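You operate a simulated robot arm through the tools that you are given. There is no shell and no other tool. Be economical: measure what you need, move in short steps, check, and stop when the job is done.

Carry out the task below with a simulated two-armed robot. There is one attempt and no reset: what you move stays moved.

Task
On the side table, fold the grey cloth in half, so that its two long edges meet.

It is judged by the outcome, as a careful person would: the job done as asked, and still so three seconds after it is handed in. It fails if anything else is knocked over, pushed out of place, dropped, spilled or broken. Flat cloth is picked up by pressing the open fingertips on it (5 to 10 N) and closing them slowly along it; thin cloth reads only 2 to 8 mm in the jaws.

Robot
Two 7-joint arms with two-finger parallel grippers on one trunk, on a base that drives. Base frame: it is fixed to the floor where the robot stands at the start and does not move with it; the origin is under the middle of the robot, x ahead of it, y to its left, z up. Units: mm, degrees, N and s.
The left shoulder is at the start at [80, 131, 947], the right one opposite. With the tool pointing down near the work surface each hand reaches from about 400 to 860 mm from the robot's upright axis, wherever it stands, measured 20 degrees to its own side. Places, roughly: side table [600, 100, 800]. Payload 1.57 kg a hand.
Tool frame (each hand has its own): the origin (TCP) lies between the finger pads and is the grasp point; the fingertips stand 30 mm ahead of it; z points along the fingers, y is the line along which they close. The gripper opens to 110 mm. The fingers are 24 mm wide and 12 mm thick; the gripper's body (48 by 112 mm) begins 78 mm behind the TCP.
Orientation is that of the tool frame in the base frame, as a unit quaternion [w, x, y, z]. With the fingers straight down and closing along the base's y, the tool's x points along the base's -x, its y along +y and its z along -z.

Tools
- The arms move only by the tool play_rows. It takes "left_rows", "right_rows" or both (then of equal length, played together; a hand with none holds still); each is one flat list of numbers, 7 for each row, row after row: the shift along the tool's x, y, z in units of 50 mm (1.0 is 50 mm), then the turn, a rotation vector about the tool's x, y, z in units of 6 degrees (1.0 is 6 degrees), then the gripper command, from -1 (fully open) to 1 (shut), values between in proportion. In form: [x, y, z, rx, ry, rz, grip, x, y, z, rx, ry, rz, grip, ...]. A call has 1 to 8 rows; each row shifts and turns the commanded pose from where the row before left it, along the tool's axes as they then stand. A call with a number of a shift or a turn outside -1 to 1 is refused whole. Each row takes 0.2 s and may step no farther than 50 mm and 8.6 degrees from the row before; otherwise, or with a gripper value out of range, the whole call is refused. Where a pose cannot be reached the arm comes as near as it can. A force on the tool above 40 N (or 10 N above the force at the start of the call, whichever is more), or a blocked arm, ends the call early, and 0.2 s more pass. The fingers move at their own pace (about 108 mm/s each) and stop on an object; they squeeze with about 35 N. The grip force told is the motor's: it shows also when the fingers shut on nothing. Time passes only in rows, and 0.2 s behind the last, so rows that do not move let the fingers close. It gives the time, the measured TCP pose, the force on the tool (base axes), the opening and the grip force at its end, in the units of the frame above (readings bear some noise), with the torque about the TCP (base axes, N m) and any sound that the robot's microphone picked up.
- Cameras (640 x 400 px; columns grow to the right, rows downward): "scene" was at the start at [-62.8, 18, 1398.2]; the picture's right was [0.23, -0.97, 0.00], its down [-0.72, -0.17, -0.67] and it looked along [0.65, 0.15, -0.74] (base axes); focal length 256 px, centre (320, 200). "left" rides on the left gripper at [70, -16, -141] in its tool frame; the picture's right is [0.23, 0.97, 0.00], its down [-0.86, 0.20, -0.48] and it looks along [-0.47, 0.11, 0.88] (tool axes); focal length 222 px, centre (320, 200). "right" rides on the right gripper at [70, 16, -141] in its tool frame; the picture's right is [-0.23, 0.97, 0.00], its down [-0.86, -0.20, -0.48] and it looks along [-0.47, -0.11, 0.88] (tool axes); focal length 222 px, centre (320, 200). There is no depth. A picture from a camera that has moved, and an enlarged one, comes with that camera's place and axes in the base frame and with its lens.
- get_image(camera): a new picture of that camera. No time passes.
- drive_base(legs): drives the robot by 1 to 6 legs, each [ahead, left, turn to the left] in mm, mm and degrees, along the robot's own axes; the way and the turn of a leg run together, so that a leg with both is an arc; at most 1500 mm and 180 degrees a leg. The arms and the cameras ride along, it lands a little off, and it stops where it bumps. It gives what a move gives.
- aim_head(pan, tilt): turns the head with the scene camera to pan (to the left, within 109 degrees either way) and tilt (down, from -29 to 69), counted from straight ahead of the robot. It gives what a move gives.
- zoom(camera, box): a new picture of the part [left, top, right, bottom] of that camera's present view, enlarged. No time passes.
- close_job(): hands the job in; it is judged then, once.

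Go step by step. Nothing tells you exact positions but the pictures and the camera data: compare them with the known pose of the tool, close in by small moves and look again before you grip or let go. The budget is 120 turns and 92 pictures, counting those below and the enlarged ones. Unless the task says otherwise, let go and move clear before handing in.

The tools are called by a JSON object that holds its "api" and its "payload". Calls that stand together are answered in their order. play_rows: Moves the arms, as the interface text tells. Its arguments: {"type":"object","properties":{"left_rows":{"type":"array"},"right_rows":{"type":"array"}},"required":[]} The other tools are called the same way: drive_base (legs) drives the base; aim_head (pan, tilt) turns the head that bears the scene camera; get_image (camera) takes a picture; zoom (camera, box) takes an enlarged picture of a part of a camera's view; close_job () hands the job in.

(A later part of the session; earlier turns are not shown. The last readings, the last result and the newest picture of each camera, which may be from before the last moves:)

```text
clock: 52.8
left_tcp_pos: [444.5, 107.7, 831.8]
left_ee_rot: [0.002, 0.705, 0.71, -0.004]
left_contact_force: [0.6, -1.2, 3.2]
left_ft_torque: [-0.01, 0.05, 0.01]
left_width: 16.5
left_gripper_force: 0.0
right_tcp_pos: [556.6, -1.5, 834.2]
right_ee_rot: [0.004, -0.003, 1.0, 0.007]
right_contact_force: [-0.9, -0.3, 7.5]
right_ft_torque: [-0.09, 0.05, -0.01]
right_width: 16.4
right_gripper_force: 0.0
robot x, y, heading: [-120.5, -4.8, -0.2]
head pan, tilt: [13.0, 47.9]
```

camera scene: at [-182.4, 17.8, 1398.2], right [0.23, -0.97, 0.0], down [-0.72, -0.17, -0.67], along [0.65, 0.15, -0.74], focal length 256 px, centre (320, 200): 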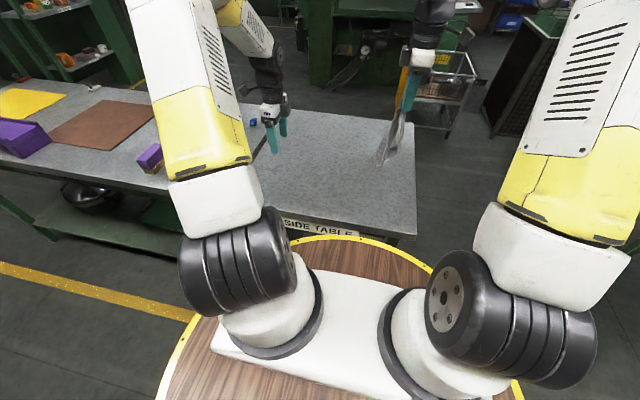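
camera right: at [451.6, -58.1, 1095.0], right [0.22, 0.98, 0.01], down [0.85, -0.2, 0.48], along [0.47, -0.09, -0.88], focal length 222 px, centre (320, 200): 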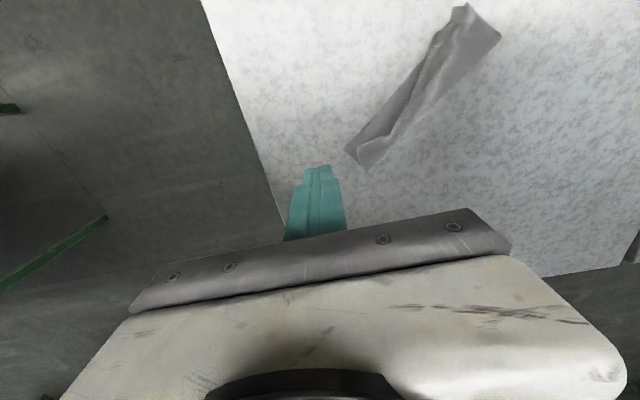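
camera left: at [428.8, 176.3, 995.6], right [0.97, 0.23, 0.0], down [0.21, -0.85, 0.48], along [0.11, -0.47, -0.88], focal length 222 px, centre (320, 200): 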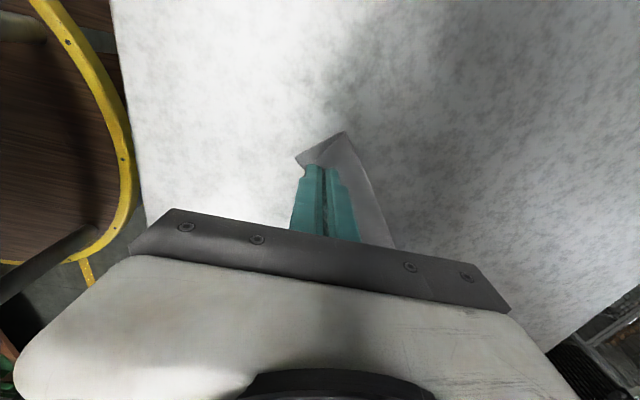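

{"api": "play_rows", "payload": {"left_rows": [0, 0, 0.012, 0, 0, 0, 0.7, 0, 0, 0, 0, 0, 0, 0.74, 0, 0, 0, 0, 0, 0, 0.79, 0, 0, 0, 0, 0, 0, 0.84, 0, 0, 0, 0, 0, 0, 0.89, 0, 0, 0, 0, 0, 0, 0.94, 0, 0, 0, 0, 0, 0, 1, 0, 0, 0, 0, 0, 0, 1], "right_rows": [0, 0, 0, 0, 0, 0, 0.7, 0, 0, 0, 0, 0, 0, 0.74, 0, 0, 0, 0, 0, 0, 0.79, 0, 0, 0, 0, 0, 0, 0.84, 0, 0, 0, 0, 0, 0, 0.89, 0, 0, 0, 0, 0, 0, 0.94, 0, 0, 0, 0, 0, 0, 1, 0, 0, 0, 0, 0, 0, 1]}}

{"api": "play_rows", "payload": {"left_rows": [0, 0, -0.1, 0, 0, 0, 1, 0, 0, -0.1, 0, 0, 0, 1, 0, 0, 0, 0, 0, 0, 1], "right_rows": [0, 0, -0.1, 0, 0, 0, 1, 0, 0, -0.1, 0, 0, 0, 1, 0, 0, 0, 0, 0, 0, 1]}}

{"api": "zoom", "payload": {"camera": "right", "box": [240, 60, 480, 260]}}

{"api": "zoom", "payload": {"camera": "left", "box": [200, 60, 440, 260]}}

```text
clock: 54.6
left_tcp_pos: [443.9, 108.3, 832.5]
left_ee_rot: [0.001, 0.705, 0.71, -0.003]
left_contact_force: [-2.3, -0.4, 20.6]
left_ft_torque: [-0.01, 0.14, 0.02]
left_width: 2.2
left_gripper_force: 23.5
right_tcp_pos: [556.0, -1.6, 832.1]
right_ee_rot: [0.005, -0.002, 1.0, 0.007]
right_contact_force: [-0.4, -2.4, 8.5]
right_ft_torque: [-0.08, 0.04, 0.0]
right_width: 0.0
right_gripper_force: 21.7
robot x, y, heading: [-126.2, 1.7, 0.1]
head pan, tilt: [13.0, 47.9]
```

```text
clock: 55.4
left_tcp_pos: [444.6, 108.1, 840.3]
left_ee_rot: [0.002, 0.704, 0.71, -0.004]
left_contact_force: [-0.7, 0.3, -0.4]
left_ft_torque: [0.04, -0.02, 0.04]
left_width: 1.9
left_gripper_force: 24.4
right_tcp_pos: [556.0, -2.1, 842.3]
right_ee_rot: [0.003, -0.003, 1.0, 0.007]
right_contact_force: [1.1, -0.6, 1.1]
right_ft_torque: [-0.02, 0.03, 0.01]
right_width: 0.1
right_gripper_force: 21.3
robot x, y, heading: [-119.4, -2.6, 0.1]
head pan, tilt: [13.0, 47.9]
```

```text
2.00 times, centred on (360, 160) of right
camera zoom: at [484.5, 11.3, 983.3], right [0.22, 0.97, 0.01], down [0.85, -0.2, 0.48], along [0.47, -0.09, -0.88], focal length 444 px, centre (240, 280)
```

zoom: 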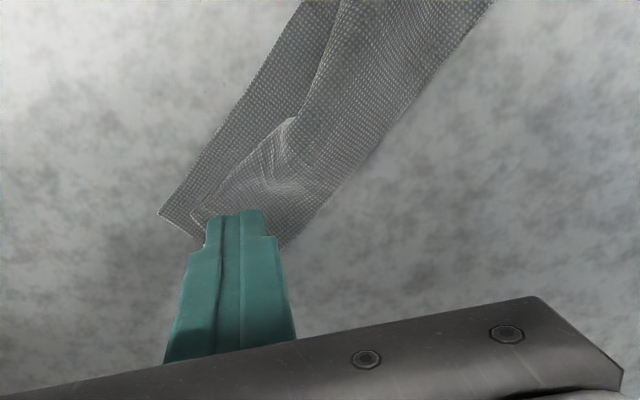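

```text
2.00 times, centred on (320, 160) of left
camera zoom: at [428.2, 178.8, 981.8], right [0.97, 0.23, 0.0], down [0.21, -0.85, 0.48], along [0.11, -0.47, -0.88], focal length 444 px, centre (320, 280)
```

zoom: 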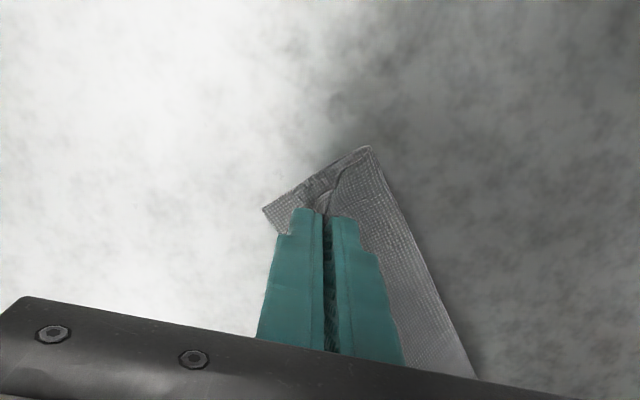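

The left holds and the right slipped. I raise the right hand and pull the left gently +y to see which layers move.

{"api": "play_rows", "payload": {"left_rows": [0.1, -0.02, 0, 0, 0, 0, 1, 0.1, -0.02, 0, 0, 0, 0, 1, 0.1, 0, 0, 0, 0, 0, 1, 0, 0, 0, 0, 0, 0, 1], "right_rows": [0, -0.2, -0.6, 0, 0, 0, 0.55, 0, -0.3, -0.6, 0, 0, 0, 0.55, 0, -0.5, -0.6, 0, 0, 0, 0.55, 0, 0, 0, 0, 0, 0, 0.55]}}

{"api": "zoom", "payload": {"camera": "right", "box": [300, 0, 540, 200]}}

```text
clock: 56.4
left_tcp_pos: [442.8, 124.3, 841.4]
left_ee_rot: [0.001, 0.705, 0.709, -0.003]
left_contact_force: [0.0, -0.6, 0.5]
left_ft_torque: [-0.03, 0.03, 0.01]
left_width: 2.2
left_gripper_force: 24.1
right_tcp_pos: [554.5, -54.5, 932.7]
right_ee_rot: [0.003, -0.002, 1.0, 0.007]
right_contact_force: [-0.2, -0.1, 0.4]
right_ft_torque: [0.02, 0.01, 0.01]
right_width: 24.9
right_gripper_force: 0.1
robot x, y, heading: [-120.2, 0.5, 0.0]
head pan, tilt: [13.0, 47.9]
```

```text
2.00 times, centred on (420, 100) of right
camera zoom: at [484.0, -40.7, 1073.0], right [0.22, 0.97, 0.01], down [0.85, -0.2, 0.48], along [0.47, -0.09, -0.88], focal length 444 px, centre (120, 400)
```

zoom: 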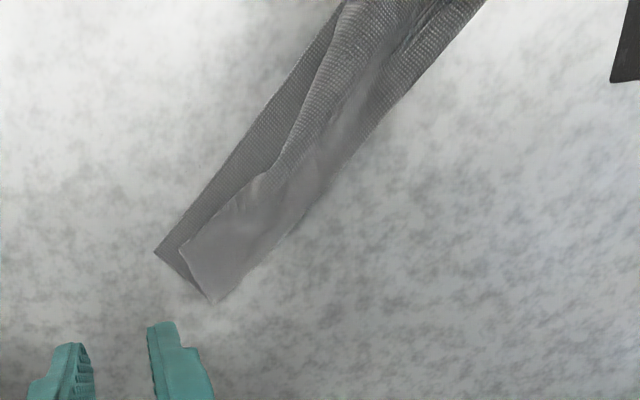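

The free edge is straighter. FR is now about 15 mm from NR, with the left hand anchoring. I re-pinch near FR with a wider opening.

{"api": "play_rows", "payload": {"right_rows": [0.077, 0.457, 0.6, 0, 0, 0, 0.55, 0.077, 0.457, 0.6, 0, 0, 0, 0.55, 0.077, 0.457, 0.6, 0, 0, 0, 0.55, 0, 0, 0.16, 0, 0, 0, 0.55, 0, 0, 0.04, 0, 0, 0, 0.55, 0, 0, 0, 0, 0, 0, 0.55]}}

{"api": "zoom", "payload": {"camera": "right", "box": [240, 60, 480, 260]}}

```text
clock: 57.8
left_tcp_pos: [441.4, 124.0, 841.7]
left_ee_rot: [0.002, 0.705, 0.71, -0.003]
left_contact_force: [-0.7, 0.3, 1.1]
left_ft_torque: [0.03, -0.02, 0.02]
left_width: 1.9
left_gripper_force: 23.2
right_tcp_pos: [543.8, 17.1, 832.8]
right_ee_rot: [0.005, -0.003, 1.0, 0.007]
right_contact_force: [-1.9, -1.2, 12.8]
right_ft_torque: [-0.19, 0.08, -0.04]
right_width: 25.4
right_gripper_force: 0.1
robot x, y, heading: [-118.9, -1.0, 0.0]
head pan, tilt: [13.0, 47.9]
```

```text
2.00 times, centred on (360, 160) of right
camera zoom: at [473.0, 30.5, 973.9], right [0.22, 0.97, 0.02], down [0.85, -0.2, 0.48], along [0.48, -0.09, -0.87], focal length 444 px, centre (240, 280)
```

zoom: 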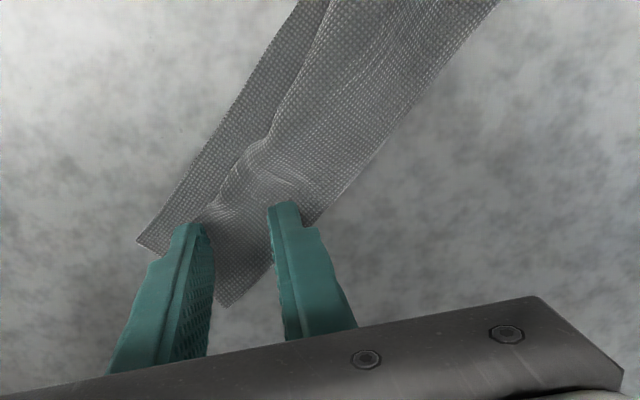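

{"api": "play_rows", "payload": {"right_rows": [0, 0, -0.005, 0, 0, 0, 0.58, 0, 0, 0, 0, 0, 0, 0.64, 0, 0, 0, 0, 0, 0, 0.7, 0, 0, 0, 0, 0, 0, 0.76, 0, 0, 0, 0, 0, 0, 0.82, 0, 0, 0, 0, 0, 0, 0.88, 0, 0, 0, 0, 0, 0, 0.94, 0, 0, 0, 0, 0, 0, 1]}}

{"api": "play_rows", "payload": {"right_rows": [0, 0, 0, 0, 0, 0, 1, 0, 0, -0.12, 0, 0, 0, 1, 0, 0, 0, 0, 0, 0, 1]}}

{"api": "zoom", "payload": {"camera": "right", "box": [240, 60, 480, 260]}}

```text
clock: 59.6
left_tcp_pos: [442.4, 123.4, 841.6]
left_ee_rot: [0.003, 0.705, 0.71, -0.003]
left_contact_force: [0.5, -1.1, -0.7]
left_ft_torque: [-0.04, -0.04, 0.01]
left_width: 2.1
left_gripper_force: 24.2
right_tcp_pos: [543.7, 16.1, 832.3]
right_ee_rot: [0.005, -0.003, 1.0, 0.007]
right_contact_force: [-1.1, 0.6, 15.5]
right_ft_torque: [0.01, 0.02, 0.02]
right_width: 3.0
right_gripper_force: 24.0
robot x, y, heading: [-119.6, 3.3, 0.1]
head pan, tilt: [13.0, 47.9]
```

```text
clock: 60.4
left_tcp_pos: [443.3, 124.0, 841.7]
left_ee_rot: [0.001, 0.705, 0.71, -0.003]
left_contact_force: [0.8, -1.8, 0.6]
left_ft_torque: [0.0, -0.02, 0.0]
left_width: 2.2
left_gripper_force: 23.5
right_tcp_pos: [543.4, 16.6, 837.7]
right_ee_rot: [0.004, -0.003, 1.0, 0.007]
right_contact_force: [-0.8, 1.2, 0.3]
right_ft_torque: [0.04, 0.01, 0.0]
right_width: 2.5
right_gripper_force: 23.4
robot x, y, heading: [-118.2, -0.5, -0.1]
head pan, tilt: [13.0, 47.9]
```

```text
2.00 times, centred on (360, 160) of right
camera zoom: at [472.4, 30.2, 979.2], right [0.22, 0.97, 0.01], down [0.85, -0.2, 0.48], along [0.47, -0.09, -0.88], focal length 444 px, centre (240, 280)
```

zoom: 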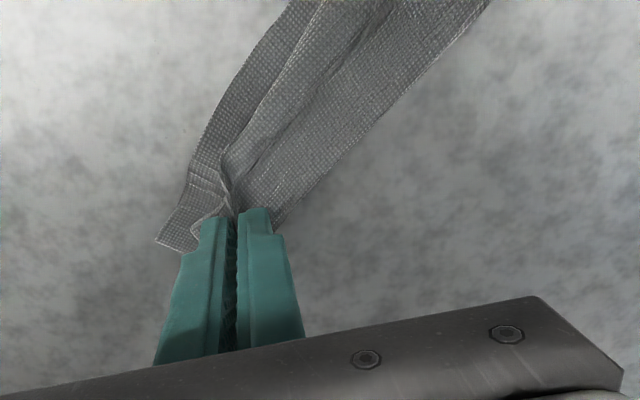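

Both layers seem pinched. I release gently, then use a light fingertip sweep on the top layer instead.

{"api": "play_rows", "payload": {"right_rows": [0.06, -0.1, 0.06, 0, 0, 0, 1, 0.04, -0.1, 0.04, 0, 0, 0, 1, 0, 0, 0, 0, 0, 0, 0.8, 0, 0, 0, 0, 0, 0, 0.55, 0, 0, -0.2, 0, 0, 0, 0.5, 0, -0.2, -0.8, 0, 0, 0, 0.5, 0, -0.6, -0.7, 0, 0, 0, 0.5, 0, -0.4, -0.4, 0, 0, 0, 1]}}

{"api": "zoom", "payload": {"camera": "right", "box": [300, 0, 540, 200]}}

{"api": "zoom", "payload": {"camera": "left", "box": [270, 110, 390, 210]}}

```text
clock: 62.2
left_tcp_pos: [443.6, 124.0, 841.4]
left_ee_rot: [0.002, 0.704, 0.71, -0.003]
left_contact_force: [-1.1, -0.1, -0.6]
left_ft_torque: [-0.04, 0.02, 0.02]
left_width: 2.1
left_gripper_force: 23.4
right_tcp_pos: [537.6, -55.6, 939.0]
right_ee_rot: [0.003, -0.002, 1.0, 0.007]
right_contact_force: [0.1, 0.7, -0.8]
right_ft_torque: [0.0, 0.0, -0.03]
right_width: 0.0
right_gripper_force: 20.9
robot x, y, heading: [-118.3, -2.5, 0.2]
head pan, tilt: [13.0, 47.9]
```

```text
2.00 times, centred on (420, 100) of right
camera zoom: at [466.9, -41.2, 1080.1], right [0.22, 0.97, 0.01], down [0.85, -0.2, 0.48], along [0.47, -0.09, -0.88], focal length 444 px, centre (120, 400)
```

zoom: 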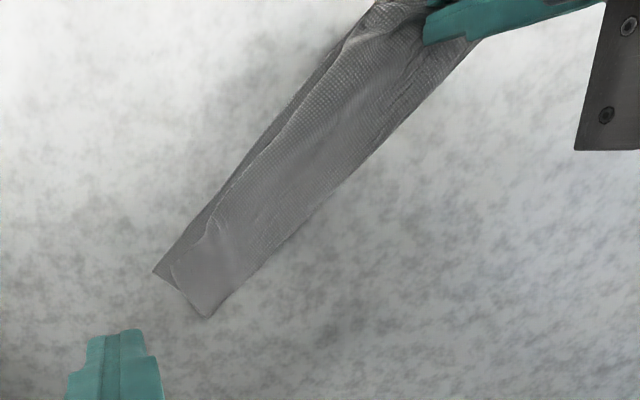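

```text
4.00 times, centred on (330, 160) of left
camera zoom: at [426.5, 194.4, 982.2], right [0.97, 0.23, 0.0], down [0.21, -0.85, 0.48], along [0.11, -0.47, -0.88], focal length 888 px, centre (280, 360)
```

zoom: 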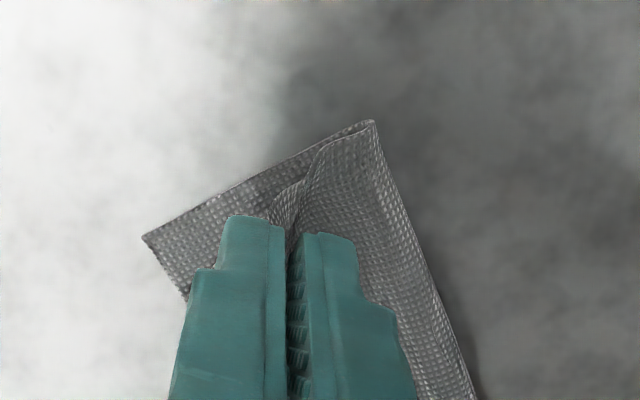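

Much better: only a small gap is left on the right. I release the left hand and look.

{"api": "play_rows", "payload": {"left_rows": [0, 0, 0.1, 0, 0, 0, 1, 0, 0, 0.06, 0, 0, 0, 1, 0, 0, 0, 0, 0, 0, 0.85, 0, 0, 0, 0, 0, 0, 0.65, 0, 0, -0.3, 0, 0, 0, 0.6, 0.2, 0, -0.8, 0, 0, 0, 0.6, 0.8, 0, -0.6, 0, 0, 0, 0.6, 0.9, 0, -0.3, 0, 0, 0, 0.6]}}

{"api": "zoom", "payload": {"camera": "right", "box": [340, 0, 540, 160]}}

{"api": "zoom", "payload": {"camera": "scene", "box": [310, 140, 400, 200]}}

```text
clock: 64.0
left_tcp_pos: [441.4, 218.8, 933.9]
left_ee_rot: [0.002, 0.705, 0.709, -0.003]
left_contact_force: [0.0, 0.1, -0.3]
left_ft_torque: [0.04, 0.06, -0.01]
left_width: 22.0
left_gripper_force: 0.2
right_tcp_pos: [537.8, -55.7, 938.9]
right_ee_rot: [0.005, -0.003, 1.0, 0.007]
right_contact_force: [0.2, -0.1, 0.3]
right_ft_torque: [-0.01, 0.06, 0.0]
right_width: 0.1
right_gripper_force: 21.4
robot x, y, heading: [-119.4, 1.3, 0.2]
head pan, tilt: [13.0, 47.9]
```

```text
2.50 times, centred on (440, 80) of right
camera zoom: at [467.0, -41.8, 1079.7], right [0.22, 0.97, 0.02], down [0.85, -0.2, 0.48], along [0.47, -0.09, -0.88], focal length 555 px, centre (20, 500)
```

zoom: 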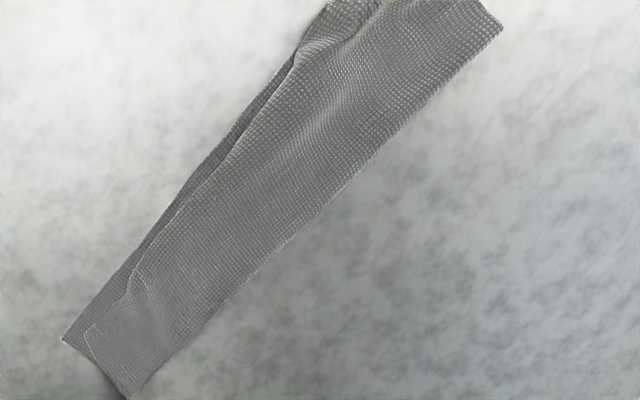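

```text
6.67 times, centred on (355, 170) of scene
camera zoom: at [-182.3, 17.7, 1398.2], right [0.23, -0.97, 0.0], down [-0.72, -0.17, -0.67], along [0.65, 0.15, -0.74], focal length 1705 px, centre (87, 400)
```

zoom: 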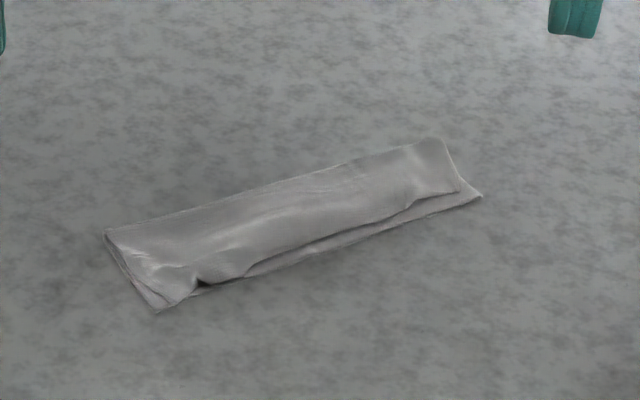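

{"api": "zoom", "payload": {"camera": "right", "box": [355, 80, 425, 160]}}

{"api": "zoom", "payload": {"camera": "scene", "box": [320, 165, 365, 190]}}

```text
5.00 times, centred on (390, 120) of right
camera zoom: at [467.0, -41.8, 1079.7], right [0.22, 0.97, 0.02], down [0.85, -0.2, 0.48], along [0.47, -0.09, -0.88], focal length 1111 px, centre (-30, 600)
```

zoom: 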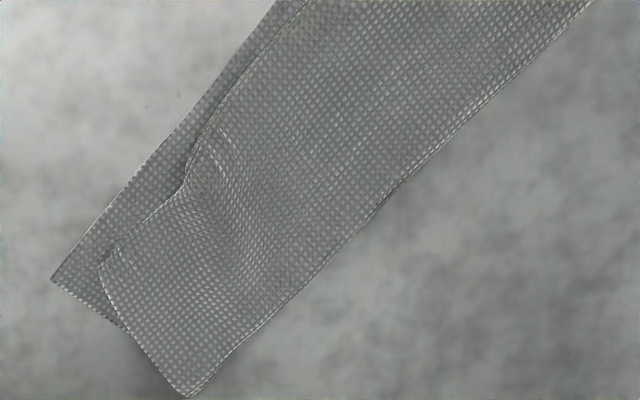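

```text
14.22 times, centred on (342, 178) of scene
camera zoom: at [-182.3, 17.7, 1398.2], right [0.23, -0.97, 0.0], down [-0.72, -0.17, -0.67], along [0.65, 0.15, -0.74], focal length 3638 px, centre (0, 520)
```

zoom: 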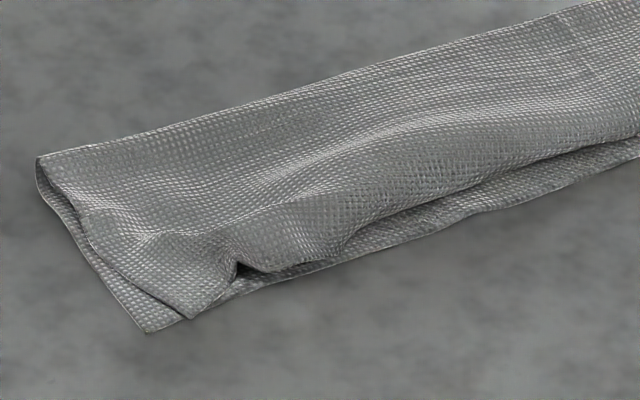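

The left end is good, but at the right end the flap is narrower than it should be: about 25 mm of the FR edge seems tucked under as a hem. I'll lift the FR end lightly (top layer only) to inspect it.

{"api": "play_rows", "payload": {"right_rows": [-0.02, 0.42, 0.66, 0, 0, 0, 0.6, -0.02, 0.42, 0.66, 0, 0, 0, 0.6, 0, 0.43, 0.7, 0, 0, 0, 0.6, 0, 0, 0.06, 0, 0, 0, 0.6, 0, 0, 0, 0, 0, 0, 0.6]}}

```text
clock: 65.2
left_tcp_pos: [442.8, 219.5, 933.0]
left_ee_rot: [0.001, 0.705, 0.709, -0.003]
left_contact_force: [0.7, -0.5, 0.2]
left_ft_torque: [0.02, -0.01, -0.02]
left_width: 22.2
left_gripper_force: 0.0
right_tcp_pos: [540.3, 10.4, 836.4]
right_ee_rot: [0.005, -0.002, 1.0, 0.007]
right_contact_force: [0.6, -0.2, 0.2]
right_ft_torque: [0.01, -0.02, 0.0]
right_width: 22.2
right_gripper_force: 0.0
robot x, y, heading: [-120.8, 0.4, 0.1]
head pan, tilt: [13.0, 47.9]
```

{"api": "play_rows", "payload": {"right_rows": [0, 0, 0.06, 0, 0, 0, 0.6, 0, 0, 0, 0, 0, 0, 0.6]}}

```text
clock: 65.8
left_tcp_pos: [442.3, 218.4, 933.4]
left_ee_rot: [0.001, 0.705, 0.71, -0.003]
left_contact_force: [0.0, -0.1, 0.2]
left_ft_torque: [-0.01, -0.03, -0.05]
left_width: 22.1
left_gripper_force: 0.1
right_tcp_pos: [541.7, 10.2, 833.8]
right_ee_rot: [0.004, -0.003, 1.0, 0.007]
right_contact_force: [1.0, -0.6, 7.9]
right_ft_torque: [-0.09, -0.02, -0.01]
right_width: 22.0
right_gripper_force: 0.1
robot x, y, heading: [-119.9, 0.6, 0.0]
head pan, tilt: [13.0, 47.9]
```

{"api": "play_rows", "payload": {"right_rows": [0, 0, -0.006, 0, 0, 0, 0.64, 0, 0, 0, 0, 0, 0, 0.69, 0, 0, 0, 0, 0, 0, 0.74, 0, 0, 0, 0, 0, 0, 0.79, 0, 0, 0, 0, 0, 0, 0.84, 0, 0, 0, 0, 0, 0, 0.9, 0, 0, 0, 0, 0, 0, 1, 0, 0, 0, 0, 0, 0, 1]}}

{"api": "play_rows", "payload": {"right_rows": [0, 0, -0.3, 0, 0, 0, 1, 0, 0, -0.3, 0, 0, 0, 1, 0, 0, 0, 0, 0, 0, 1]}}

{"api": "zoom", "payload": {"camera": "right", "box": [260, 80, 420, 200]}}

```text
clock: 67.6
left_tcp_pos: [441.1, 219.5, 933.0]
left_ee_rot: [0.001, 0.704, 0.71, -0.003]
left_contact_force: [-0.2, 0.9, -0.4]
left_ft_torque: [-0.01, -0.03, 0.01]
left_width: 21.8
left_gripper_force: 0.0
right_tcp_pos: [541.5, 10.5, 833.5]
right_ee_rot: [0.005, -0.003, 1.0, 0.007]
right_contact_force: [1.0, -0.6, 13.4]
right_ft_torque: [-0.02, 0.06, 0.02]
right_width: 3.7
right_gripper_force: 24.7
robot x, y, heading: [-125.4, 3.7, 0.1]
head pan, tilt: [13.0, 47.9]
```

```text
clock: 68.4
left_tcp_pos: [442.3, 219.1, 932.9]
left_ee_rot: [0.001, 0.705, 0.709, -0.003]
left_contact_force: [0.2, -0.3, -0.8]
left_ft_torque: [-0.01, 0.04, -0.01]
left_width: 22.1
left_gripper_force: 0.0
right_tcp_pos: [540.5, 9.9, 862.7]
right_ee_rot: [0.003, -0.002, 1.0, 0.007]
right_contact_force: [0.2, 0.5, -0.2]
right_ft_torque: [0.0, 0.02, -0.02]
right_width: 2.0
right_gripper_force: 23.9
robot x, y, heading: [-123.0, 1.6, 0.0]
head pan, tilt: [13.0, 47.9]
```

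```text
3.33 times, centred on (340, 140) of right
camera zoom: at [469.6, 23.5, 1003.1], right [0.22, 0.97, 0.01], down [0.85, -0.2, 0.48], along [0.47, -0.09, -0.88], focal length 740 px, centre (253, 400)
```

zoom: 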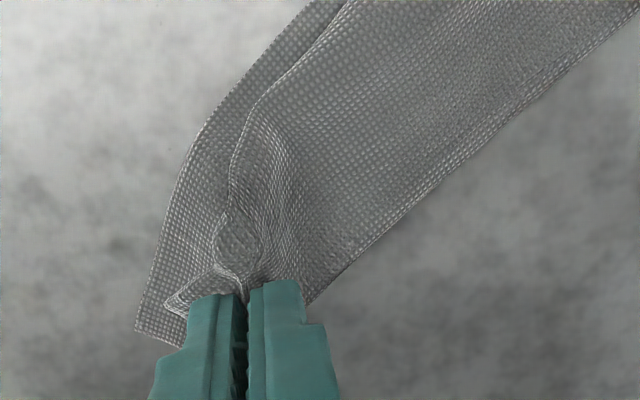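

{"api": "play_rows", "payload": {"right_rows": [-0.2, 0.17, -0.2, 0, 0, 0, 1, -0.2, 0.17, -0.1, 0, 0, 0, 1, -0.2, 0.17, 0, 0, 0, 0, 1, -0.2, 0.17, 0.1, 0, 0, 0, 1, 0, 0, 0, 0, 0, 0, 1]}}

{"api": "zoom", "payload": {"camera": "right", "box": [240, 50, 440, 200]}}

{"api": "zoom", "payload": {"camera": "scene", "box": [340, 120, 400, 180]}}

```text
clock: 69.6
left_tcp_pos: [442.6, 218.4, 932.1]
left_ee_rot: [0.002, 0.705, 0.709, -0.003]
left_contact_force: [0.4, 0.5, 0.7]
left_ft_torque: [-0.02, 0.0, 0.01]
left_width: 22.0
left_gripper_force: 0.1
right_tcp_pos: [580.2, 44.4, 873.7]
right_ee_rot: [0.004, -0.003, 1.0, 0.007]
right_contact_force: [0.2, -0.2, 0.3]
right_ft_torque: [0.0, -0.01, -0.01]
right_width: 2.3
right_gripper_force: 23.5
robot x, y, heading: [-118.8, 4.0, 0.1]
head pan, tilt: [13.0, 47.9]
```

```text
2.67 times, centred on (340, 125) of right
camera zoom: at [509.5, 57.5, 1013.9], right [0.22, 0.97, 0.02], down [0.85, -0.2, 0.48], along [0.47, -0.09, -0.88], focal length 592 px, centre (267, 400)
```

zoom: 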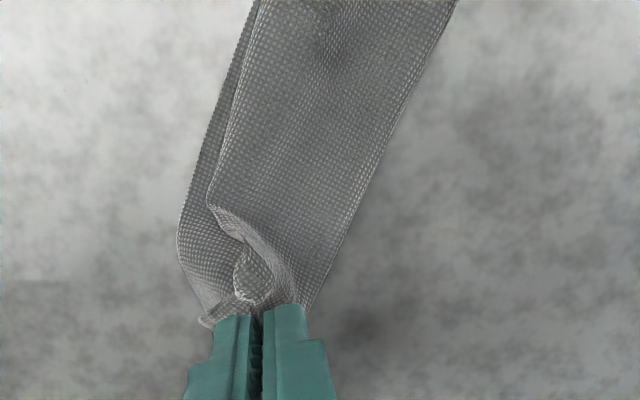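

```text
6.67 times, centred on (370, 150) of scene
camera zoom: at [-182.5, 18.0, 1398.2], right [0.23, -0.97, 0.0], down [-0.72, -0.17, -0.67], along [0.65, 0.15, -0.74], focal length 1705 px, centre (-13, 533)
```

zoom: 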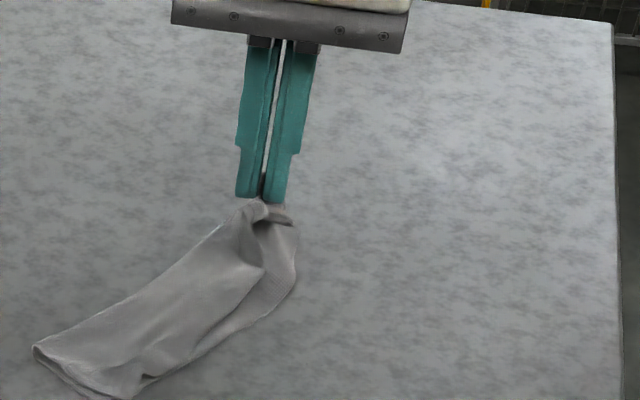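

Both layers came along. I put it back, stretching slightly, and release.

{"api": "play_rows", "payload": {"right_rows": [0.18, -0.2, 0.1, 0, 0, 0, 1, 0.18, -0.2, 0.15, 0, 0, 0, 1, 0.18, -0.2, 0.2, 0, 0, 0, 1, 0.14, -0.18, 0.2, 0, 0, 0, 1, 0, -0.05, 0.1, 0, 0, 0, 1, 0, 0, 0, 0, 0, 0, 0.75, 0, 0, 0, 0, 0, 0, 0.5, 0, 0, -0.4, 0, 0, 0, 0.5]}}

{"api": "play_rows", "payload": {"right_rows": [0, -0.2, -0.8, 0, 0, 0, 0.5, 0, -0.6, -0.7, 0, 0, 0, 0.5, 0, -0.6, -0.3, 0, 0, 0, 0.5]}}

{"api": "zoom", "payload": {"camera": "right", "box": [340, 0, 540, 160]}}

```text
clock: 71.4
left_tcp_pos: [442.0, 218.6, 933.7]
left_ee_rot: [0.002, 0.705, 0.709, -0.003]
left_contact_force: [-0.3, 0.0, -0.4]
left_ft_torque: [-0.02, 0.02, -0.01]
left_width: 21.7
left_gripper_force: 0.1
right_tcp_pos: [547.0, 2.6, 855.3]
right_ee_rot: [0.005, -0.003, 1.0, 0.007]
right_contact_force: [-0.5, -1.0, -0.3]
right_ft_torque: [-0.01, 0.01, -0.04]
right_width: 27.4
right_gripper_force: 0.0
robot x, y, heading: [-122.1, 0.5, 0.1]
head pan, tilt: [13.0, 47.9]
```

```text
clock: 72.2
left_tcp_pos: [442.3, 219.9, 933.3]
left_ee_rot: [0.002, 0.705, 0.709, -0.003]
left_contact_force: [0.5, 0.6, -0.4]
left_ft_torque: [-0.01, -0.01, -0.01]
left_width: 21.8
left_gripper_force: 0.1
right_tcp_pos: [546.5, -68.3, 942.1]
right_ee_rot: [0.003, -0.004, 1.0, 0.007]
right_contact_force: [-0.6, -0.1, 0.0]
right_ft_torque: [-0.02, -0.02, 0.01]
right_width: 27.3
right_gripper_force: 0.1
robot x, y, heading: [-119.7, 3.0, 0.1]
head pan, tilt: [13.0, 47.9]
```

```text
2.50 times, centred on (440, 80) of right
camera zoom: at [475.7, -54.8, 1084.4], right [0.22, 0.98, 0.01], down [0.85, -0.2, 0.48], along [0.47, -0.09, -0.88], focal length 555 px, centre (20, 500)
```

zoom: 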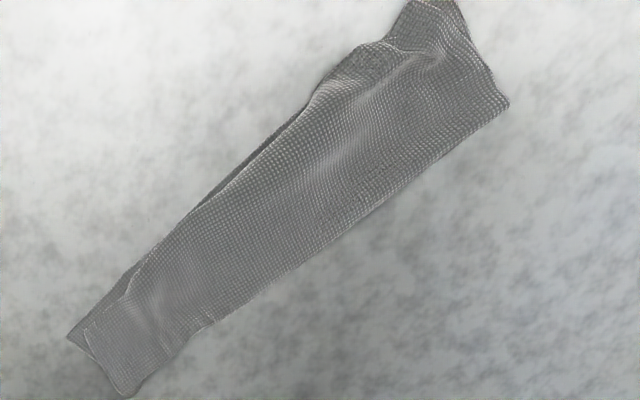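

The right ~50 mm end is narrower (43 mm against 59 mm elsewhere), so the FR corner is dog-eared inside. I'll lift that end by its crease so the corner can fall open, with the hand yawed so it closes across the crease.

{"api": "play_rows", "payload": {"right_rows": [0, 0, 0, 0, 0, 1, 0.55, 0, 0, 0, 0, 0, 1, 0.55, 0, 0, 0, 0, 0, 1, 0.55, 0, 0, 0, 0, 0, 1, 0.55, 0, 0, 0, 0, 0, 1, 0.55, 0, 0, 0, 0, 0, 1, 0.55, 0, 0, 0, 0, 0, 1, 0.55, 0, 0, 0, 0, 0, 1, 0.55]}}

{"api": "play_rows", "payload": {"right_rows": [0, 0, 0, 0, 0, 0.5, 0.55, 0.458, 0.468, 0.6, 0, 0, 0, 0.55, 0.458, 0.468, 0.6, 0, 0, 0, 0.55, 0, 0, 0.6, 0, 0, 0, 0.55, 0, 0, 0.2, 0, 0, 0, 0.55, 0, 0, 0, 0, 0, 0, 0.55]}}

{"api": "zoom", "payload": {"camera": "right", "box": [220, 60, 460, 240]}}

```text
clock: 74.0
left_tcp_pos: [442.9, 217.0, 934.2]
left_ee_rot: [0.002, 0.705, 0.709, -0.002]
left_contact_force: [-0.2, 0.2, 0.1]
left_ft_torque: [0.01, 0.01, -0.01]
left_width: 21.8
left_gripper_force: 0.1
right_tcp_pos: [547.0, -69.1, 942.8]
right_ee_rot: [0.002, 0.406, 0.914, 0.008]
right_contact_force: [-0.1, -0.2, 0.0]
right_ft_torque: [0.0, 0.01, -0.01]
right_width: 24.6
right_gripper_force: 0.0
robot x, y, heading: [-123.1, 1.6, -0.2]
head pan, tilt: [13.0, 47.9]
```

```text
clock: 75.4
left_tcp_pos: [442.3, 217.7, 933.3]
left_ee_rot: [0.002, 0.704, 0.71, -0.004]
left_contact_force: [0.0, -0.4, -0.2]
left_ft_torque: [0.02, 0.0, 0.01]
left_width: 22.2
left_gripper_force: 0.0
right_tcp_pos: [553.6, -2.6, 844.3]
right_ee_rot: [0.001, 0.428, 0.904, 0.008]
right_contact_force: [0.8, -0.1, 0.9]
right_ft_torque: [-0.02, 0.02, 0.02]
right_width: 24.8
right_gripper_force: 0.1
robot x, y, heading: [-122.6, -1.7, 0.2]
head pan, tilt: [13.0, 47.9]
```

```text
2.22 times, centred on (340, 150) of right
camera zoom: at [521.4, 59.6, 986.5], right [0.9, 0.44, 0.01], down [0.38, -0.79, 0.47], along [0.22, -0.42, -0.88], focal length 494 px, centre (276, 311)
```

zoom: 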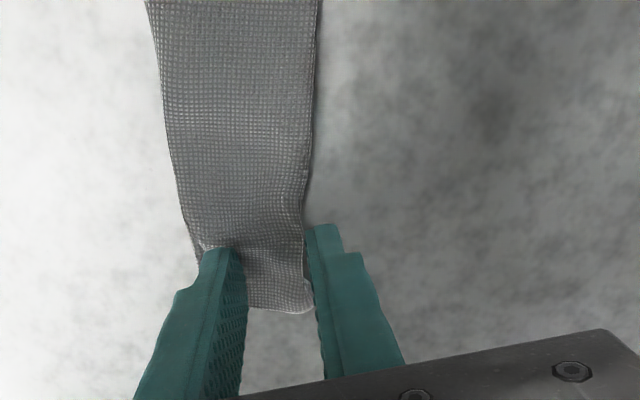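

{"api": "play_rows", "payload": {"right_rows": [0, 0, 0.16, 0, 0, 0, 0.55, 0, 0, 0.06, 0, 0, 0, 0.55, 0, 0, 0.02, 0, 0, 0, 0.55, 0, 0, 0, 0, 0, 0, 0.55]}}

```text
clock: 76.4
left_tcp_pos: [442.2, 218.1, 933.7]
left_ee_rot: [0.002, 0.705, 0.709, -0.003]
left_contact_force: [0.8, -0.1, -1.1]
left_ft_torque: [0.02, -0.02, 0.02]
left_width: 21.7
left_gripper_force: 0.2
right_tcp_pos: [555.0, -1.9, 833.7]
right_ee_rot: [0.001, 0.429, 0.903, 0.008]
right_contact_force: [-0.4, 0.0, 8.6]
right_ft_torque: [-0.06, 0.12, 0.03]
right_width: 25.1
right_gripper_force: 0.1
robot x, y, heading: [-120.8, 0.6, -0.0]
head pan, tilt: [13.0, 47.9]
```

{"api": "play_rows", "payload": {"right_rows": [0, 0, 0.01, 0, 0, 0, 0.6, 0, 0, 0, 0, 0, 0, 0.66, 0, 0, 0, 0, 0, 0, 0.72, 0, 0, 0, 0, 0, 0, 0.78, 0, 0, 0, 0, 0, 0, 0.84, 0, 0, 0, 0, 0, 0, 0.9, 0, 0, 0, 0, 0, 0, 1, 0, 0, 0, 0, 0, 0, 1]}}

{"api": "play_rows", "payload": {"right_rows": [0, 0, -0.3, 0, 0, 0, 1, 0, 0, -0.3, 0, 0, 0, 1, 0, 0, -0.4, 0, 0, 0, 1, 0, 0, -0.4, 0, 0, 0, 1, 0, 0, 0, 0, 0, 0, 1]}}

{"api": "zoom", "payload": {"camera": "right", "box": [200, 60, 440, 240]}}

```text
clock: 78.2
left_tcp_pos: [441.7, 218.9, 933.3]
left_ee_rot: [0.001, 0.705, 0.709, -0.003]
left_contact_force: [-0.3, 0.1, -1.1]
left_ft_torque: [0.0, 0.04, 0.03]
left_width: 22.0
left_gripper_force: 0.0
right_tcp_pos: [554.0, -1.7, 832.5]
right_ee_rot: [0.001, 0.428, 0.904, 0.009]
right_contact_force: [-2.6, -2.7, 20.9]
right_ft_torque: [-0.15, 0.16, 0.0]
right_width: 3.1
right_gripper_force: 24.0
robot x, y, heading: [-115.1, 1.1, -0.0]
head pan, tilt: [13.0, 47.9]
```

```text
clock: 79.4
left_tcp_pos: [442.2, 218.7, 934.2]
left_ee_rot: [0.001, 0.704, 0.71, -0.003]
left_contact_force: [-0.3, 0.4, 0.3]
left_ft_torque: [-0.04, -0.01, 0.0]
left_width: 22.0
left_gripper_force: 0.2
right_tcp_pos: [554.8, -3.1, 903.4]
right_ee_rot: [0.0, 0.428, 0.904, 0.007]
right_contact_force: [-0.2, 0.0, -0.4]
right_ft_torque: [0.0, 0.01, -0.02]
right_width: 2.9
right_gripper_force: 24.5
robot x, y, heading: [-119.1, 0.0, -0.1]
head pan, tilt: [13.0, 47.9]
```

```text
2.22 times, centred on (320, 150) of right
camera zoom: at [521.3, 58.9, 1044.6], right [0.9, 0.44, 0.01], down [0.38, -0.79, 0.47], along [0.22, -0.42, -0.88], focal length 494 px, centre (320, 311)
```

zoom: 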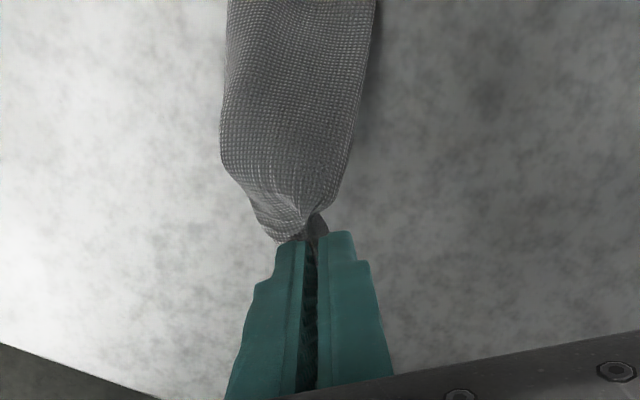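

The end hangs by its crease. I shake it a little to let the tucked corner fall open, then look.

{"api": "play_rows", "payload": {"right_rows": [0, 0, -0.5, 0, 0, 0, 1, 0, 0.3, 0.3, 0, 0, 0, 1, 0, -0.3, -0.3, 0, 0, 0, 1, 0, 0.3, 0.3, 0, 0, 0, 1, 0, -0.3, -0.3, 0, 0, 0, 1, 0, 0, 0, 0, 0, 0, 1, 0, 0, 0, 0, 0, 0, 1]}}

{"api": "zoom", "payload": {"camera": "scene", "box": [320, 110, 410, 200]}}

```text
clock: 81.0
left_tcp_pos: [442.6, 219.1, 933.4]
left_ee_rot: [0.002, 0.705, 0.709, -0.004]
left_contact_force: [-0.2, -0.1, 0.3]
left_ft_torque: [-0.03, 0.01, -0.01]
left_width: 21.7
left_gripper_force: 0.1
right_tcp_pos: [553.2, -4.4, 928.0]
right_ee_rot: [0.0, 0.428, 0.904, 0.008]
right_contact_force: [-0.4, -0.4, 0.1]
right_ft_torque: [0.0, -0.03, 0.0]
right_width: 3.0
right_gripper_force: 23.7
robot x, y, heading: [-121.2, -3.4, 0.2]
head pan, tilt: [13.0, 47.9]
```

```text
4.44 times, centred on (365, 155) of scene
camera zoom: at [-182.5, 18.1, 1398.2], right [0.23, -0.97, 0.0], down [-0.72, -0.17, -0.67], along [0.65, 0.15, -0.74], focal length 1137 px, centre (120, 400)
```

zoom: 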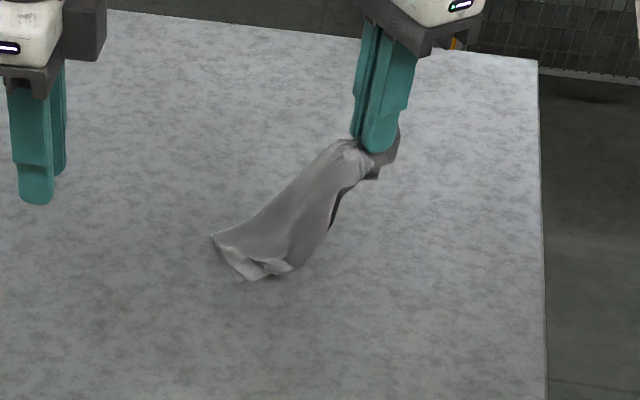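

{"api": "zoom", "payload": {"camera": "scene", "box": [355, 130, 385, 165]}}

```text
11.43 times, centred on (370, 148) of scene
camera zoom: at [-182.5, 18.1, 1398.2], right [0.23, -0.97, 0.0], down [-0.72, -0.17, -0.67], along [0.65, 0.15, -0.74], focal length 2923 px, centre (-251, 800)
```

zoom: 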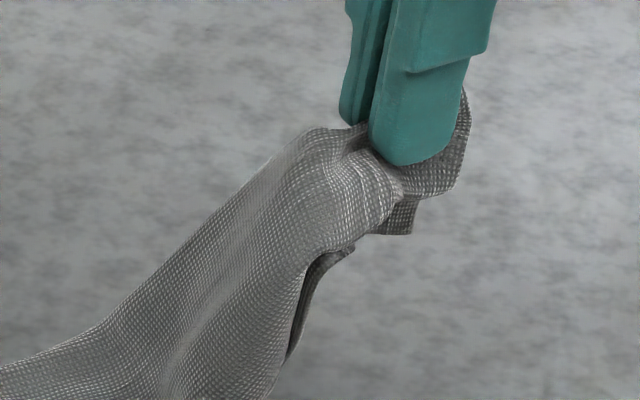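

I lower it back along the crease line and release.

{"api": "play_rows", "payload": {"right_rows": [0, 0, 0.5, 0, 0, 0, 1, -0.1, 0.05, 0.5, 0, 0, 0, 1, -0.1, 0.1, 0.45, 0, 0, 0, 1, 0, 0.1, 0.35, 0, 0, 0, 1, 0, 0, 0.06, 0, 0, 0, 1, 0, 0, 0, 0, 0, 0, 0.75, 0, 0, 0, 0, 0, 0, 0.4, 0, 0, -0.5, 0, 0, 0, 0.4]}}

{"api": "play_rows", "payload": {"right_rows": [0, 0, -1, 0, 0, 0, 0.4, -0.9, 0, -0.2, 0, 0, 0, 0.4, -0.9, 0, 0, 0, 0, 0, 0.4]}}

{"api": "zoom", "payload": {"camera": "scene", "box": [320, 130, 400, 200]}}

```text
clock: 82.8
left_tcp_pos: [442.0, 218.0, 933.0]
left_ee_rot: [0.002, 0.705, 0.709, -0.003]
left_contact_force: [1.3, 0.6, -0.7]
left_ft_torque: [-0.01, -0.01, 0.0]
left_width: 22.0
left_gripper_force: 0.1
right_tcp_pos: [570.0, -1.4, 859.5]
right_ee_rot: [0.001, 0.429, 0.904, 0.008]
right_contact_force: [-0.5, 1.0, -0.4]
right_ft_torque: [-0.01, 0.0, -0.01]
right_width: 32.9
right_gripper_force: 0.1
robot x, y, heading: [-120.3, 0.6, -0.1]
head pan, tilt: [13.0, 47.9]
```

```text
clock: 83.6
left_tcp_pos: [443.1, 218.8, 934.0]
left_ee_rot: [0.002, 0.705, 0.709, -0.002]
left_contact_force: [0.5, 1.0, -0.2]
left_ft_torque: [-0.02, -0.01, -0.02]
left_width: 22.0
left_gripper_force: 0.0
right_tcp_pos: [626.1, -74.2, 918.7]
right_ee_rot: [0.001, 0.427, 0.904, 0.007]
right_contact_force: [-0.6, -0.2, 0.5]
right_ft_torque: [-0.02, 0.0, 0.04]
right_width: 32.9
right_gripper_force: 0.1
robot x, y, heading: [-119.2, -1.3, 0.3]
head pan, tilt: [13.0, 47.9]
```

```text
5.71 times, centred on (360, 165) of scene
camera zoom: at [-182.8, 18.4, 1398.2], right [0.23, -0.97, 0.0], down [-0.72, -0.17, -0.67], along [0.65, 0.15, -0.74], focal length 1462 px, centre (91, 400)
```

zoom: 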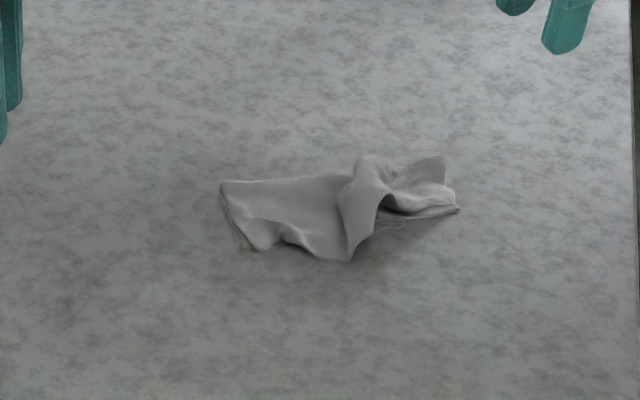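

Laying it down crumpled the right half along its length. I'll pin the left end and pull the right end out along the cloth's length.

{"api": "play_rows", "payload": {"left_rows": [-0.675, 0.345, 0.44, 0, 0, 0, 1, -0.675, 0.345, 0.44, 0, 0, 0, 1, -0.675, 0.345, 0.44, 0, 0, 0, 1, -0.675, 0.345, 0.44, 0, 0, 0, 1, 0, 0, 0.1, 0, 0, 0, 1, 0, 0, 0.1, 0, 0, 0, 1, 0, 0, 0, 0, 0, 0, 1, 0, 0, 0, 0, 0, 0, 1], "right_rows": [0, 0, 0, 0, 0, -1, 0.55, 0, 0, 0, 0, 0, -1, 0.55, 0, 0, 0, 0, 0, -1, 0.55, 0, 0, 0, 0, 0, -1, 0.55, 0, 0, 0, 0, 0, -1, 0.55, 0, 0, 0, 0, 0, -1, 0.55, 0, 0, 0, 0, 0, -1, 0.55, 0, 0, 0, 0, 0, -1, 0.55]}}

{"api": "play_rows", "payload": {"left_rows": [0, 0, 0.04, 0, 0, 0, 1, 0, 0, 0, 0, 0, 0, 1, 0, 0, 0, 0, 0, 0, 1, 0, 0, 0, 0, 0, 0, 1, 0, 0, 0, 0, 0, 0, 1, 0, 0, 0, 0, 0, 0, 1, 0, 0, 0, 0, 0, 0, 1, 0, 0, 0, 0, 0, 0, 1], "right_rows": [0, 0, 0, 0, 0, -1, 0.55, 0, 0, 0, 0, 0, -1, 0.55, 0, 0, 0, 0, 0, -1, 0.55, 0, 0, 0, 0, 0, -1, 0.55, 0, 0, 0, 0, 0, -0.6, 0.55, 0.365, 0.627, 0.5, 0, 0, 0, 0.55, 0.365, 0.627, 0.5, 0, 0, 0, 0.55, 0, 0, 0.3, 0, 0, 0, 0.55]}}

{"api": "zoom", "payload": {"camera": "right", "box": [240, 40, 480, 220]}}

```text
clock: 85.4
left_tcp_pos: [511.4, 83.2, 836.3]
left_ee_rot: [0.003, 0.704, 0.71, -0.003]
left_contact_force: [0.2, 0.0, -0.7]
left_ft_torque: [-0.02, 0.01, 0.05]
left_width: 0.3
left_gripper_force: 21.6
right_tcp_pos: [627.0, -73.6, 918.4]
right_ee_rot: [0.003, 0.023, 1.0, 0.006]
right_contact_force: [0.0, -0.2, 0.2]
right_ft_torque: [-0.04, -0.04, 0.02]
right_width: 24.9
right_gripper_force: 0.0
robot x, y, heading: [-119.7, -2.2, 0.2]
head pan, tilt: [13.0, 47.9]
```

```text
clock: 87.2
left_tcp_pos: [511.0, 82.5, 832.2]
left_ee_rot: [0.003, 0.704, 0.71, -0.003]
left_contact_force: [0.5, -0.4, -0.3]
left_ft_torque: [0.0, 0.0, -0.01]
left_width: 0.0
left_gripper_force: 21.6
right_tcp_pos: [567.2, -30.8, 854.6]
right_ee_rot: [0.005, -0.216, 0.976, 0.006]
right_contact_force: [1.0, 0.6, -0.1]
right_ft_torque: [0.02, -0.02, 0.01]
right_width: 24.8
right_gripper_force: 0.0
robot x, y, heading: [-118.1, -0.2, -0.1]
head pan, tilt: [13.0, 47.9]
```

```text
2.22 times, centred on (360, 130) of right
camera zoom: at [496.1, -48.0, 994.7], right [-0.2, 0.98, 0.01], down [0.86, 0.17, 0.49], along [0.48, 0.11, -0.87], focal length 494 px, centre (231, 356)
```

zoom: 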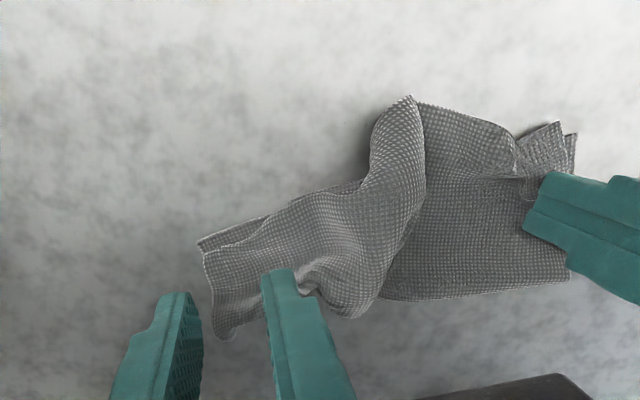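

The FR and NR corners now lie together; there is only a bulge in the middle. I press the left hand down and lower the right onto the end.

{"api": "play_rows", "payload": {"left_rows": [0, 0, 0.03, 0, 0, 0, 1, 0, 0, 0.03, 0, 0, 0, 1, 0, 0, 0, 0, 0, 0, 1, 0, 0, 0, 0, 0, 0, 1], "right_rows": [0, 0, 0.3, 0, 0, 0, 0.55, 0, 0, 0.1, 0, 0, 0, 0.55, 0, 0, 0.03, 0, 0, 0, 0.55, 0, 0, 0, 0, 0, 0, 0.55]}}

```text
clock: 88.2
left_tcp_pos: [512.2, 83.2, 833.0]
left_ee_rot: [0.002, 0.705, 0.71, -0.002]
left_contact_force: [-4.4, 1.5, 28.3]
left_ft_torque: [-0.03, 0.16, -0.01]
left_width: 0.0
left_gripper_force: 21.6
right_tcp_pos: [567.8, -29.9, 833.6]
right_ee_rot: [0.006, -0.215, 0.976, 0.006]
right_contact_force: [-0.6, 0.1, 2.7]
right_ft_torque: [0.03, 0.06, 0.0]
right_width: 24.7
right_gripper_force: 0.0
robot x, y, heading: [-120.2, -1.6, -0.1]
head pan, tilt: [13.0, 47.9]
```

{"api": "play_rows", "payload": {"left_rows": [0, 0, -0.02, 0, 0, 0, 1, 0, 0, 0, 0, 0, 0, 1, 0, 0, 0, 0, 0, 0, 1, 0, 0, 0, 0, 0, 0, 1, 0, 0, 0, 0, 0, 0, 1, 0, 0, 0, 0, 0, 0, 1, 0, 0, 0, 0, 0, 0, 1, 0, 0, 0, 0, 0, 0, 1], "right_rows": [0, 0, 0.03, 0, 0, 0, 0.58, 0, 0, 0, 0, 0, 0, 0.65, 0, 0, 0, 0, 0, 0, 0.72, 0, 0, 0, 0, 0, 0, 0.79, 0, 0, 0, 0, 0, 0, 0.86, 0, 0, 0, 0, 0, 0, 0.93, 0, 0, 0, 0, 0, 0, 1, 0, 0, 0, 0, 0, 0, 1]}}

```text
clock: 90.0
left_tcp_pos: [510.2, 83.2, 831.7]
left_ee_rot: [0.002, 0.704, 0.71, -0.003]
left_contact_force: [3.6, -0.9, 16.3]
left_ft_torque: [-0.02, -0.09, 0.0]
left_width: 0.1
left_gripper_force: 21.9
right_tcp_pos: [567.4, -29.3, 832.8]
right_ee_rot: [0.006, -0.216, 0.976, 0.005]
right_contact_force: [-1.1, 7.8, 27.7]
right_ft_torque: [0.21, 0.31, -0.03]
right_width: 6.1
right_gripper_force: 25.9
robot x, y, heading: [-119.7, -2.9, 0.1]
head pan, tilt: [13.0, 47.9]
```

All layers are gripped (6 mm). I pull along the length.

{"api": "play_rows", "payload": {"right_rows": [0, 0, -0.12, 0, 0, 0, 1, 0, -0.16, -0.02, 0, 0, 0, 1, 0, -0.16, 0, 0, 0, 0, 1, 0, -0.16, 0, 0, 0, 0, 1, 0, -0.16, 0, 0, 0, 0, 1, 0, -0.16, 0, 0, 0, 0, 1, 0, -0.12, 0, 0, 0, 0, 1, 0, 0, 0, 0, 0, 0, 1]}}

{"api": "zoom", "payload": {"camera": "right", "box": [280, 20, 560, 220]}}

```text
clock: 91.8
left_tcp_pos: [511.5, 83.3, 832.2]
left_ee_rot: [0.001, 0.704, 0.71, -0.002]
left_contact_force: [-0.2, 1.0, 25.2]
left_ft_torque: [0.0, -0.01, 0.03]
left_width: 0.0
left_gripper_force: 20.9
right_tcp_pos: [586.9, -70.6, 837.9]
right_ee_rot: [0.006, -0.215, 0.977, 0.006]
right_contact_force: [-1.2, 3.1, -0.8]
right_ft_torque: [0.06, 0.05, -0.02]
right_width: 3.2
right_gripper_force: 23.6
robot x, y, heading: [-120.2, 3.3, 0.0]
head pan, tilt: [13.0, 47.9]
```

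```text
2.00 times, centred on (420, 120) of right
camera zoom: at [515.4, -88.6, 978.0], right [-0.2, 0.98, 0.01], down [0.86, 0.17, 0.49], along [0.48, 0.11, -0.87], focal length 444 px, centre (120, 360)
```

zoom: 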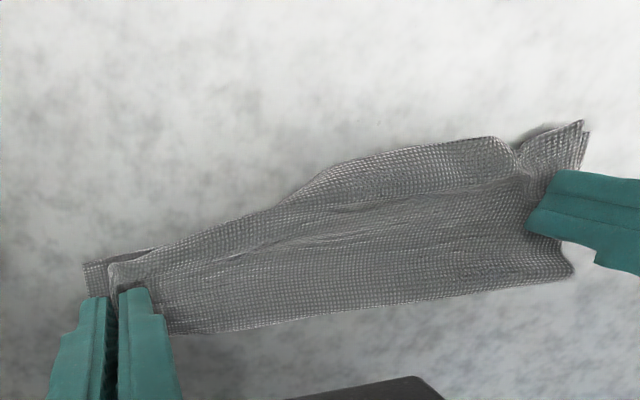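

Nearly taut and straight. I lower, release both hands and look.

{"api": "play_rows", "payload": {"left_rows": [0, 0, 0, 0, 0, 0, 1, 0, 0, 0, 0, 0, 0, 1, 0, 0, 0, 0, 0, 0, 1, 0, 0, 0, 0, 0, 0, 1, 0, 0, -0.4, 0, 0, 0, 1, 0, 0, -1, 0, 0, 0, 1, 0.8, 0, -0.5, 0, 0, 0, 1, 0.9, 0, -0.3, 0, 0, 0, 1], "right_rows": [0, -0.02, 0.06, 0, 0, 0, 1, 0, 0, 0.03, 0, 0, 0, 0.9, 0, 0, 0, 0, 0, 0, 0.75, 0, 0, 0, 0, 0, 0, 0.55, 0, 0, -0.4, 0, 0, 0, 0.5, 0, 0, -1, 0, 0, 0, 0.5, 0, -0.7, -0.6, 0, 0, 0, 0.5, 0, -0.7, -0.4, 0, 0, 0, 0.5]}}

{"api": "zoom", "payload": {"camera": "right", "box": [300, 0, 540, 180]}}

```text
clock: 93.6
left_tcp_pos: [512.0, 169.2, 941.6]
left_ee_rot: [0.002, 0.705, 0.709, -0.003]
left_contact_force: [-0.4, 0.3, -0.3]
left_ft_torque: [0.01, 0.02, -0.02]
left_width: 0.0
left_gripper_force: 21.0
right_tcp_pos: [616.2, -139.1, 950.7]
right_ee_rot: [0.005, -0.216, 0.976, 0.006]
right_contact_force: [0.1, 0.5, -0.5]
right_ft_torque: [-0.01, 0.0, -0.01]
right_width: 28.0
right_gripper_force: 0.1
robot x, y, heading: [-115.8, 3.3, -0.1]
head pan, tilt: [13.0, 47.9]
```

```text
2.22 times, centred on (420, 90) of right
camera zoom: at [545.5, -156.3, 1092.5], right [-0.2, 0.98, 0.01], down [0.86, 0.17, 0.49], along [0.47, 0.11, -0.87], focal length 494 px, centre (98, 444)
```

zoom: 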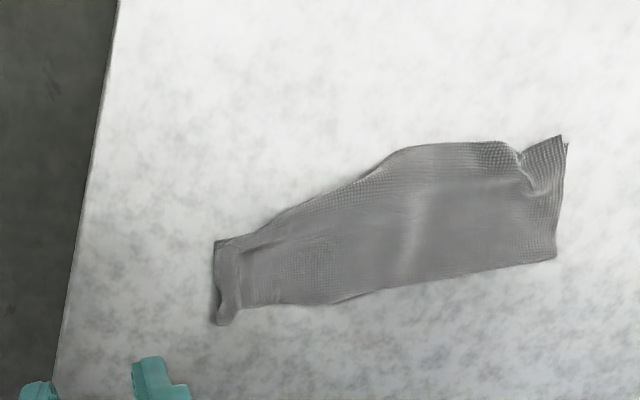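

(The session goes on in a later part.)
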